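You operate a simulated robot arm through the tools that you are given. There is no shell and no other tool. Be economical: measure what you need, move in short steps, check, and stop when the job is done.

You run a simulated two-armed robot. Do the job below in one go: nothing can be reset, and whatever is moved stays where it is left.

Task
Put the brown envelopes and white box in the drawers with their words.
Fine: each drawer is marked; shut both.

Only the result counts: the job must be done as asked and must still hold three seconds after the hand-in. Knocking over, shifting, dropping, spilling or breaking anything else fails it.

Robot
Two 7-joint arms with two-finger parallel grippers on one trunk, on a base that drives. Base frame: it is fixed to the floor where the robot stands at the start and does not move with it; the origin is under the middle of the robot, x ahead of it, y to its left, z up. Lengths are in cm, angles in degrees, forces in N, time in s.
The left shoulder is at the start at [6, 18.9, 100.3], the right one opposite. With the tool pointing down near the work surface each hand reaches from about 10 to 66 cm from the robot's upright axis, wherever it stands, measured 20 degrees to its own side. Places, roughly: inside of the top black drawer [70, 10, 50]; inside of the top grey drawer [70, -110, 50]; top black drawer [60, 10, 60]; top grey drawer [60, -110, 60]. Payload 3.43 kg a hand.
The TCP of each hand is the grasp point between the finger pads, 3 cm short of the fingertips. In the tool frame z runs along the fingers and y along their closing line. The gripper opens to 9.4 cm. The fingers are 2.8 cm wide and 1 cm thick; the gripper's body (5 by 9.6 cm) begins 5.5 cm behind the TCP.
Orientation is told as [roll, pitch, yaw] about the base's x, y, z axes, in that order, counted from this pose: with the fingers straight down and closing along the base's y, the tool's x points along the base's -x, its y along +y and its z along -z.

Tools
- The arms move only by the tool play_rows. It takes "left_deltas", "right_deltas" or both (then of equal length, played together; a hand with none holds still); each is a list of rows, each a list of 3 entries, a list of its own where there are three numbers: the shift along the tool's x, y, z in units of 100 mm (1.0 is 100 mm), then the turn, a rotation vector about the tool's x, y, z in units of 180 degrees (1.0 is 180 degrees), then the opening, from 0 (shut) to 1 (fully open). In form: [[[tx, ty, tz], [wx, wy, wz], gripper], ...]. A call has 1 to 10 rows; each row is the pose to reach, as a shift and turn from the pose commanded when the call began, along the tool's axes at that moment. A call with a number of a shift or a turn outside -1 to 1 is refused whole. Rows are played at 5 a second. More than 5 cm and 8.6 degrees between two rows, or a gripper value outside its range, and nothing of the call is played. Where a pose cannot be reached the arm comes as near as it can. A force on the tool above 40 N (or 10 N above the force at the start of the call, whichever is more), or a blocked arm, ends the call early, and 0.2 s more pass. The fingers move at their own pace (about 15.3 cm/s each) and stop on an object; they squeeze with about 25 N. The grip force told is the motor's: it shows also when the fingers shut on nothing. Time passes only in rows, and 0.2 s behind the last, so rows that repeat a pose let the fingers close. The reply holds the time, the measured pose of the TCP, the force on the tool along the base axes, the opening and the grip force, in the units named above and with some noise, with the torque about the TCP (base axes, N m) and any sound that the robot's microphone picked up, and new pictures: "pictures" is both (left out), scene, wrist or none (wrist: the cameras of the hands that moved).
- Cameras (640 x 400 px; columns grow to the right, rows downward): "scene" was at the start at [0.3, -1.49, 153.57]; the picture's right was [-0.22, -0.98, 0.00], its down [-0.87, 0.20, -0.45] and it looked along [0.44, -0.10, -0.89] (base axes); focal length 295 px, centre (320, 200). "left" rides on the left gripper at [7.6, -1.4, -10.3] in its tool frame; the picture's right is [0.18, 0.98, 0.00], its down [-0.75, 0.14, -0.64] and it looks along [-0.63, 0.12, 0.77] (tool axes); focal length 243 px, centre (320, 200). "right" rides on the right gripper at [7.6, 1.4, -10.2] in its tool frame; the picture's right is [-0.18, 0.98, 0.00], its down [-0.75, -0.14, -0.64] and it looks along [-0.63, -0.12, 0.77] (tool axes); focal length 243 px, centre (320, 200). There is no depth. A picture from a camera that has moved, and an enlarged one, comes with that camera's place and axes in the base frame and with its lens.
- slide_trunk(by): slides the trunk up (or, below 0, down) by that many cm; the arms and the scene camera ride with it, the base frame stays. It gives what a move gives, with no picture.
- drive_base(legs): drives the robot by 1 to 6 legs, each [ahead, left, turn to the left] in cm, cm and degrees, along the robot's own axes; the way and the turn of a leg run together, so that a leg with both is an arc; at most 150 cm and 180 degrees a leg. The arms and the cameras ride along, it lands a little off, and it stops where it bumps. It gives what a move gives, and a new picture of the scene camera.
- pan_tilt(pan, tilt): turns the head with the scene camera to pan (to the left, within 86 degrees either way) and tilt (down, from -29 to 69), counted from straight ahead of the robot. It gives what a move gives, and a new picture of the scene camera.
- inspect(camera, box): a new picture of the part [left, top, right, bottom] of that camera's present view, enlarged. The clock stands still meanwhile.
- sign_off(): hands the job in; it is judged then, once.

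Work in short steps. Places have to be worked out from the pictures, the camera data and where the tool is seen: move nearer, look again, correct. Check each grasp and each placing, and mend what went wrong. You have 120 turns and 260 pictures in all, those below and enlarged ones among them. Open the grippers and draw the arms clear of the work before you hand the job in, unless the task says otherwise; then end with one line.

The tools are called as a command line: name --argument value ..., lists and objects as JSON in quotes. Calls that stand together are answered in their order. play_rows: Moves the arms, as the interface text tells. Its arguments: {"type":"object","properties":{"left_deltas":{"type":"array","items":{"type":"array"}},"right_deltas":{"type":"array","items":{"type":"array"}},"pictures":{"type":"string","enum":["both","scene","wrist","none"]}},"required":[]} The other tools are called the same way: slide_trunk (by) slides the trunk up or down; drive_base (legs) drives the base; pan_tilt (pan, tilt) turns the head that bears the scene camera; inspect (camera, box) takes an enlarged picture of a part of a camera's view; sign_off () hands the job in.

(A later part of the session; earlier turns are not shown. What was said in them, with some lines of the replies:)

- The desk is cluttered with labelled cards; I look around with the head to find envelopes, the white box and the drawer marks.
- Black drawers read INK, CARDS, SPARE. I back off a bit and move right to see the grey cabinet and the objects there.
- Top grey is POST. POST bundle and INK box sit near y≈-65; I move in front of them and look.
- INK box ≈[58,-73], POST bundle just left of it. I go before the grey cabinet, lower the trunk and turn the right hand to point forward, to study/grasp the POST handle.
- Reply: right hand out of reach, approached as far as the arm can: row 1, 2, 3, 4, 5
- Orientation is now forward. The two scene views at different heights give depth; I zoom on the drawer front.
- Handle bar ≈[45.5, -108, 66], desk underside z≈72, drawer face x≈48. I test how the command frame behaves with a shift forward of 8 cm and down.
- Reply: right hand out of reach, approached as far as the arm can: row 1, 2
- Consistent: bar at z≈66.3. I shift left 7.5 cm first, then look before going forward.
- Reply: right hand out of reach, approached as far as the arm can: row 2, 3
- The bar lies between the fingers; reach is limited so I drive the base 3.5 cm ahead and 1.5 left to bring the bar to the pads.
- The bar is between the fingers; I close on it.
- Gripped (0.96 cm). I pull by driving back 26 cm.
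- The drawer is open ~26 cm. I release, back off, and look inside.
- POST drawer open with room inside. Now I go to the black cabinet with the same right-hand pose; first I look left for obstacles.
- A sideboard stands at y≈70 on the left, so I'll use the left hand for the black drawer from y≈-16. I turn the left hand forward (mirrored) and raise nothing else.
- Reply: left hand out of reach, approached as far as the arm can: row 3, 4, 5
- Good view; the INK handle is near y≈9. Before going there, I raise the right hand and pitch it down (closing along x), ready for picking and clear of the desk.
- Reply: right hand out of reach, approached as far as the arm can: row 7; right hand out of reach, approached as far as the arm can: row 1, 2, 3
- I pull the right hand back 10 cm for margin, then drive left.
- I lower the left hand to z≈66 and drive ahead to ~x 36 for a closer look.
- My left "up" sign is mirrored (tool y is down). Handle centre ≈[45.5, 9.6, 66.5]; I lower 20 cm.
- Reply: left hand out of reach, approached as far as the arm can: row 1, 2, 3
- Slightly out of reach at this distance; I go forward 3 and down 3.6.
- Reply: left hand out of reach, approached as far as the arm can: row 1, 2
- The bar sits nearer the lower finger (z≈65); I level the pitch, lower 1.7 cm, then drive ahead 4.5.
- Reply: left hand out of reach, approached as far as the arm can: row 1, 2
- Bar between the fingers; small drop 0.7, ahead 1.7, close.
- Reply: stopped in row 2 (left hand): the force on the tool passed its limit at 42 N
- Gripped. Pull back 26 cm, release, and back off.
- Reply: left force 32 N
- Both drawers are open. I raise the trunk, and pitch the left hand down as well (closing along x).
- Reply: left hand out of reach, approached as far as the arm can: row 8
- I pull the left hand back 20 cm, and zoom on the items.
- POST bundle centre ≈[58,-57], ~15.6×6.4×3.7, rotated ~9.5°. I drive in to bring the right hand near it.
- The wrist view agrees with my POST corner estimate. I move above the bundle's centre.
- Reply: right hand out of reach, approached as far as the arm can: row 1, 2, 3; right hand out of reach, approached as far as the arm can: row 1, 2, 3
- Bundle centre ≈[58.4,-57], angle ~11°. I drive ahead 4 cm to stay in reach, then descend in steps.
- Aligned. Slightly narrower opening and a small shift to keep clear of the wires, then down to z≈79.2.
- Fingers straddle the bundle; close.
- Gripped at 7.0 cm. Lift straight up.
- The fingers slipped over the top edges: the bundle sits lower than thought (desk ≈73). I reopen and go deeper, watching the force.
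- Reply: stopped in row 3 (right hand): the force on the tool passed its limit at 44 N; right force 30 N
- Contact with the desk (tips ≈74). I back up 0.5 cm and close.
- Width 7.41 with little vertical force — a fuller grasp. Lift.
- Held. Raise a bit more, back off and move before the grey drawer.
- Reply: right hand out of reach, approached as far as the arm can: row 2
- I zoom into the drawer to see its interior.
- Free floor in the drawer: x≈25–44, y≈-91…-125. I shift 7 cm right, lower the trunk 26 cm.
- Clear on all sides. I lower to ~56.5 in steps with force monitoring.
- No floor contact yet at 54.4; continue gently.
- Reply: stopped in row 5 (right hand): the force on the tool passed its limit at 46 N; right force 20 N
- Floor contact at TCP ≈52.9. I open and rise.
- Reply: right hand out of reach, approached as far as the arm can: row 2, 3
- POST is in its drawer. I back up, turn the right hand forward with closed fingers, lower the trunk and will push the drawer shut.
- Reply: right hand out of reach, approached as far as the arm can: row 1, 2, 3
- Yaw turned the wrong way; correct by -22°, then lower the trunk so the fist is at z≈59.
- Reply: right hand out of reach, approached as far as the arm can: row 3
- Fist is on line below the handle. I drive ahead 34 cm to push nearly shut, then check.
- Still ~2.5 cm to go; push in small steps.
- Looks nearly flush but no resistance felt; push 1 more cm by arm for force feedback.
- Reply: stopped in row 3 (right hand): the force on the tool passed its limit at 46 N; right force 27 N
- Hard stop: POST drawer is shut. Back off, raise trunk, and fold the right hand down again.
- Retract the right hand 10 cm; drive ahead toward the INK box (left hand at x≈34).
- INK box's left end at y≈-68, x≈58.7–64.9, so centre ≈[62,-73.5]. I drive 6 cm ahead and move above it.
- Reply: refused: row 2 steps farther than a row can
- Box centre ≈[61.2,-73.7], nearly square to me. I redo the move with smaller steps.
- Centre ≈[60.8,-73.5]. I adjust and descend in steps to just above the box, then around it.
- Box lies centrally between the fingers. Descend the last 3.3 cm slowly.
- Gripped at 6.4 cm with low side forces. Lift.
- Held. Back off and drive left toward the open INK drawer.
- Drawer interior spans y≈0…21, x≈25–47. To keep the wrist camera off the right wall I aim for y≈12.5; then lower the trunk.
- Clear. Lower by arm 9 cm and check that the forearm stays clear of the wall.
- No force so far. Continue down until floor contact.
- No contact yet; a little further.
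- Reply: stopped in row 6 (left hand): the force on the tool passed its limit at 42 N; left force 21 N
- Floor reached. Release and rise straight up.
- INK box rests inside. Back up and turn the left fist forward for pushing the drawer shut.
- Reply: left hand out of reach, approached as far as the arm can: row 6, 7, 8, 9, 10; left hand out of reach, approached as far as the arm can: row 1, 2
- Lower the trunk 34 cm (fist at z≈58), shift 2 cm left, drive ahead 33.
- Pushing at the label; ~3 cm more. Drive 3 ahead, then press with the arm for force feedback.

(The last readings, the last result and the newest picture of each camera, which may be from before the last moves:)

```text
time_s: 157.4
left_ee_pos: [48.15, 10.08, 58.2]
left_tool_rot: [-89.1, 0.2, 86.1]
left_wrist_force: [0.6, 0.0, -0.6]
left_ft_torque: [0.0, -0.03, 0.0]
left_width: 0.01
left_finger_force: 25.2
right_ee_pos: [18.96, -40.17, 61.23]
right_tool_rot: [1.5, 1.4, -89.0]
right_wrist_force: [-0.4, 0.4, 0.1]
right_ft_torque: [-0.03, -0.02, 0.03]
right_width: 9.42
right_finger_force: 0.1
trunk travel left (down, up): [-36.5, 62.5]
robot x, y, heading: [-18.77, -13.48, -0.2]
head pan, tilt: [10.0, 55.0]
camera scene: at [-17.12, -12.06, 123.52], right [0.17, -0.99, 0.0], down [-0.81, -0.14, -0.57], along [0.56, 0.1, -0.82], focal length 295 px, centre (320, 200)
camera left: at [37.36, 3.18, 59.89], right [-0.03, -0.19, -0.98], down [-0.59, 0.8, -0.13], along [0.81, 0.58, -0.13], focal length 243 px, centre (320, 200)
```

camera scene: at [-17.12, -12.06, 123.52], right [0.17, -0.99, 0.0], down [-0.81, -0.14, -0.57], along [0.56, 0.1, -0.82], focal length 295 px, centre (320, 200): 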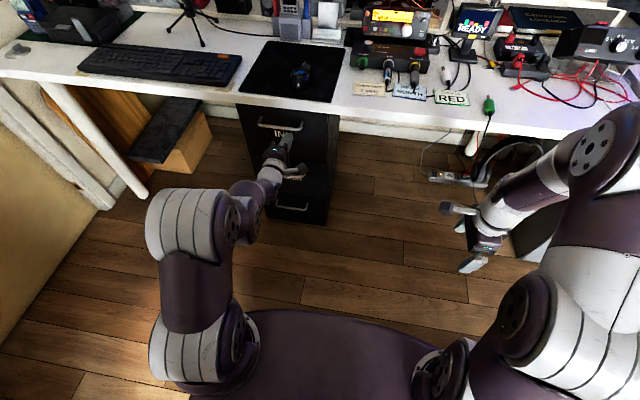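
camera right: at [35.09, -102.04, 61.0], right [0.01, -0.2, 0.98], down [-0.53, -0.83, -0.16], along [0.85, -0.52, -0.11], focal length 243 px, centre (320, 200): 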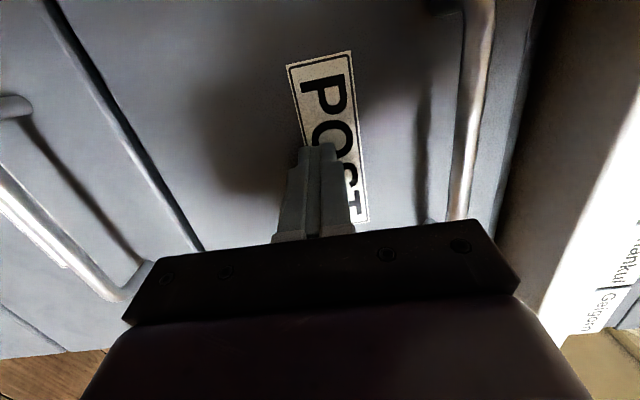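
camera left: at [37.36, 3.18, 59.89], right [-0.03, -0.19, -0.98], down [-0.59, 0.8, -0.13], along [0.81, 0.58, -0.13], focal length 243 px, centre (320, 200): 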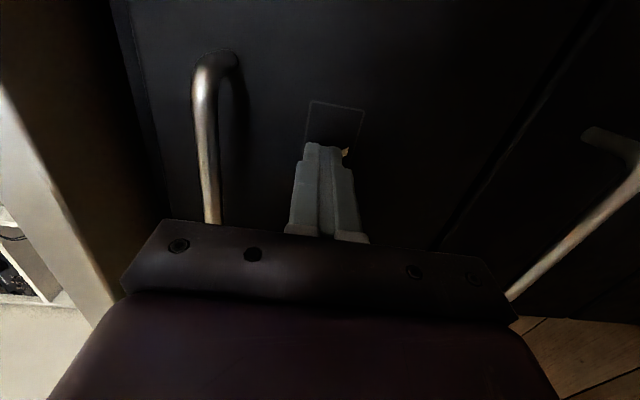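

Still free; press on to the hard stop.

play_rows --left_deltas '[[[0, 0, 0.05], [0, 0, 0], 0], [[0, 0, 0.1], [0, 0, 0], 0], [[0, 0, 0.15], [0, 0, 0], 0], [[0, 0, 0.2], [0, 0, 0], 0], [[0, 0, 0.25], [0, 0, 0], 0], [[0, 0, 0.3], [0, 0, 0], 0]]' --pictures "both"

inspect --camera "scene" --box '[210, 80, 370, 230]'

```text
time_s: 158.0
left_ee_pos: [48.52, 9.89, 58.16]
left_tool_rot: [-89.0, 0.2, 86.0]
left_wrist_force: [-25.4, -2.3, 11.5]
left_ft_torque: [0.06, -0.39, 0.18]
left_width: 0.03
left_finger_force: 25.2
right_ee_pos: [18.7, -40.08, 61.51]
right_tool_rot: [1.7, 1.3, -89.0]
right_wrist_force: [0.9, -0.3, 0.5]
right_ft_torque: [-0.03, 0.02, -0.03]
right_width: 9.41
right_finger_force: 0.0
trunk travel left (down, up): [-36.5, 62.5]
robot x, y, heading: [-18.5, -13.03, 0.0]
head pan, tilt: [10.0, 55.0]
stopped in row 2 (left hand): the force on the tool passed its limit at 47 N (the readings are from after the stop); the commanded pose is now the measured one
camera scene: at [-17.63, -12.15, 123.55], right [0.17, -0.98, 0.0], down [-0.8, -0.14, -0.58], along [0.57, 0.1, -0.82], focal length 295 px, centre (320, 200)
camera left: at [37.72, 3.14, 59.9], right [-0.03, -0.19, -0.98], down [-0.59, 0.8, -0.13], along [0.81, 0.58, -0.13], focal length 243 px, centre (320, 200)
```

scene: 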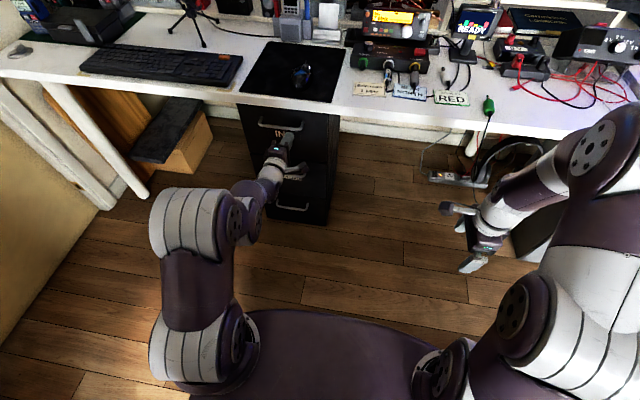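
left: 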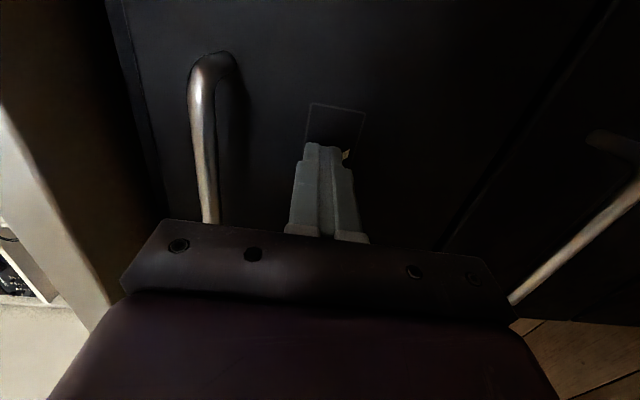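

```text
2.67 times, centred on (290, 155) of scene
camera zoom: at [-17.63, -12.15, 123.55], right [0.17, -0.98, 0.0], down [-0.8, -0.14, -0.58], along [0.57, 0.1, -0.82], focal length 787 px, centre (400, 320)
```

zoom: 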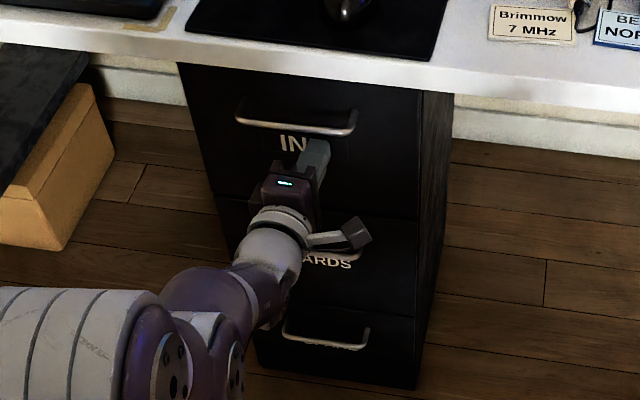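

Hard stop; black drawer looks flush. I back off, open the fist, and verify both fronts.

drive_base --legs '[[-35, -35, 0]]'

play_rows --left_deltas '[[[0, 0, 0], [0, 0, 0], 1], [[0, 0, 0], [0, 0, 0], 1]]' --pictures "none"

pan_tilt --pan 0 --tilt 30

```text
time_s: 160.9
left_ee_pos: [13.83, -24.9, 57.86]
left_tool_rot: [-88.7, 0.4, 86.1]
left_wrist_force: [0.1, 0.5, -0.4]
left_ft_torque: [-0.04, 0.01, -0.03]
left_width: 0.0
left_finger_force: 24.8
right_ee_pos: [-15.88, -75.03, 61.33]
right_tool_rot: [1.5, 1.5, -89.0]
right_wrist_force: [-0.4, -0.3, 0.8]
right_ft_torque: [0.02, 0.0, -0.03]
right_width: 9.41
right_finger_force: 0.0
trunk travel left (down, up): [-36.5, 62.5]
robot x, y, heading: [-53.3, -48.15, 0.0]
head pan, tilt: [10.0, 55.0]
camera scene: at [-52.1, -46.96, 123.52], right [0.17, -0.99, 0.0], down [-0.81, -0.14, -0.57], along [0.57, 0.1, -0.82], focal length 295 px, centre (320, 200)
```

scene: 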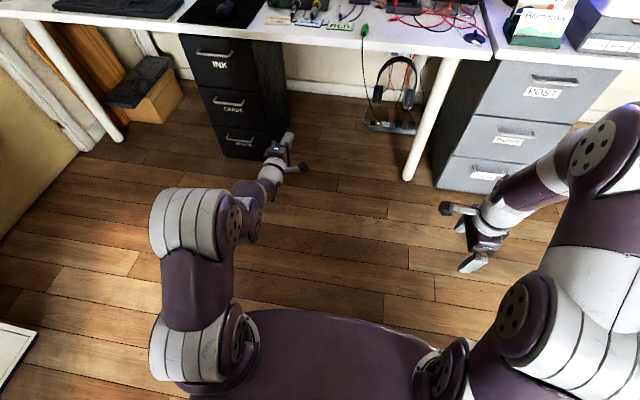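

```text
time_s: 161.5
left_ee_pos: [13.93, -24.94, 57.91]
left_tool_rot: [-88.7, 0.3, 86.0]
left_wrist_force: [-0.9, 0.4, -0.7]
left_ft_torque: [0.04, 0.01, 0.03]
left_width: 9.4
left_finger_force: 0.1
right_ee_pos: [-15.94, -74.95, 61.43]
right_tool_rot: [1.5, 1.3, -89.1]
right_wrist_force: [0.1, 0.1, 0.1]
right_ft_torque: [0.01, 0.0, -0.01]
right_width: 9.42
right_finger_force: 0.1
trunk travel left (down, up): [-36.5, 62.5]
robot x, y, heading: [-53.68, -47.55, 0.1]
head pan, tilt: [10.0, 55.0]
```

```text
time_s: 162.4
left_ee_pos: [13.86, -24.88, 57.89]
left_tool_rot: [-88.7, 0.3, 86.0]
left_wrist_force: [-0.1, -0.5, -0.7]
left_ft_torque: [0.04, -0.01, 0.02]
left_width: 9.42
left_finger_force: 0.0
right_ee_pos: [-15.95, -75.0, 61.23]
right_tool_rot: [1.5, 1.3, -89.1]
right_wrist_force: [0.3, -0.7, -0.4]
right_ft_torque: [-0.01, 0.02, 0.05]
right_width: 9.42
right_finger_force: 0.0
trunk travel left (down, up): [-36.5, 62.5]
robot x, y, heading: [-53.27, -48.27, -0.5]
head pan, tilt: [0.0, 30.0]
camera scene: at [-50.13, -48.18, 127.12], right [0.0, -1.0, 0.0], down [-0.5, 0.0, -0.87], along [0.87, 0.0, -0.5], focal length 295 px, centre (320, 200)
```

scene: 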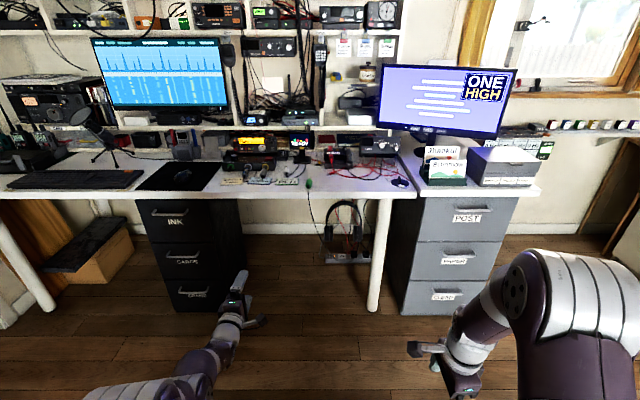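

inspect --camera "scene" --box '[370, 180, 560, 330]'

inspect --camera "scene" --box '[110, 180, 290, 320]'

```text
2.67 times, centred on (465, 255) of scene
camera zoom: at [-50.13, -48.18, 127.12], right [0.0, -1.0, 0.0], down [-0.5, 0.0, -0.87], along [0.87, 0.0, -0.5], focal length 787 px, centre (-67, 53)
```

zoom: 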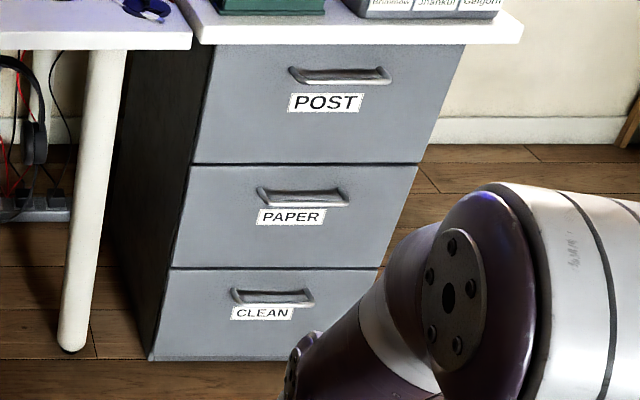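

```text
2.86 times, centred on (200, 250) of scene
camera zoom: at [-50.13, -48.18, 127.12], right [0.0, -1.0, 0.0], down [-0.5, 0.0, -0.87], along [0.87, 0.0, -0.5], focal length 843 px, centre (663, 57)
```

zoom: 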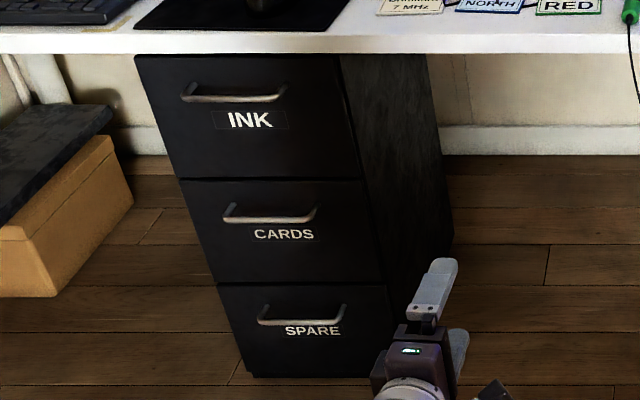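

Both drawers are flush and shut, the items are inside, and the arms are clear with open grippers. I hand in.

sign_off

```text
The job is handed in.
```

The brown envelopes are in the top grey drawer marked POST, the white box is in the top black drawer marked INK, and both drawers are shut.
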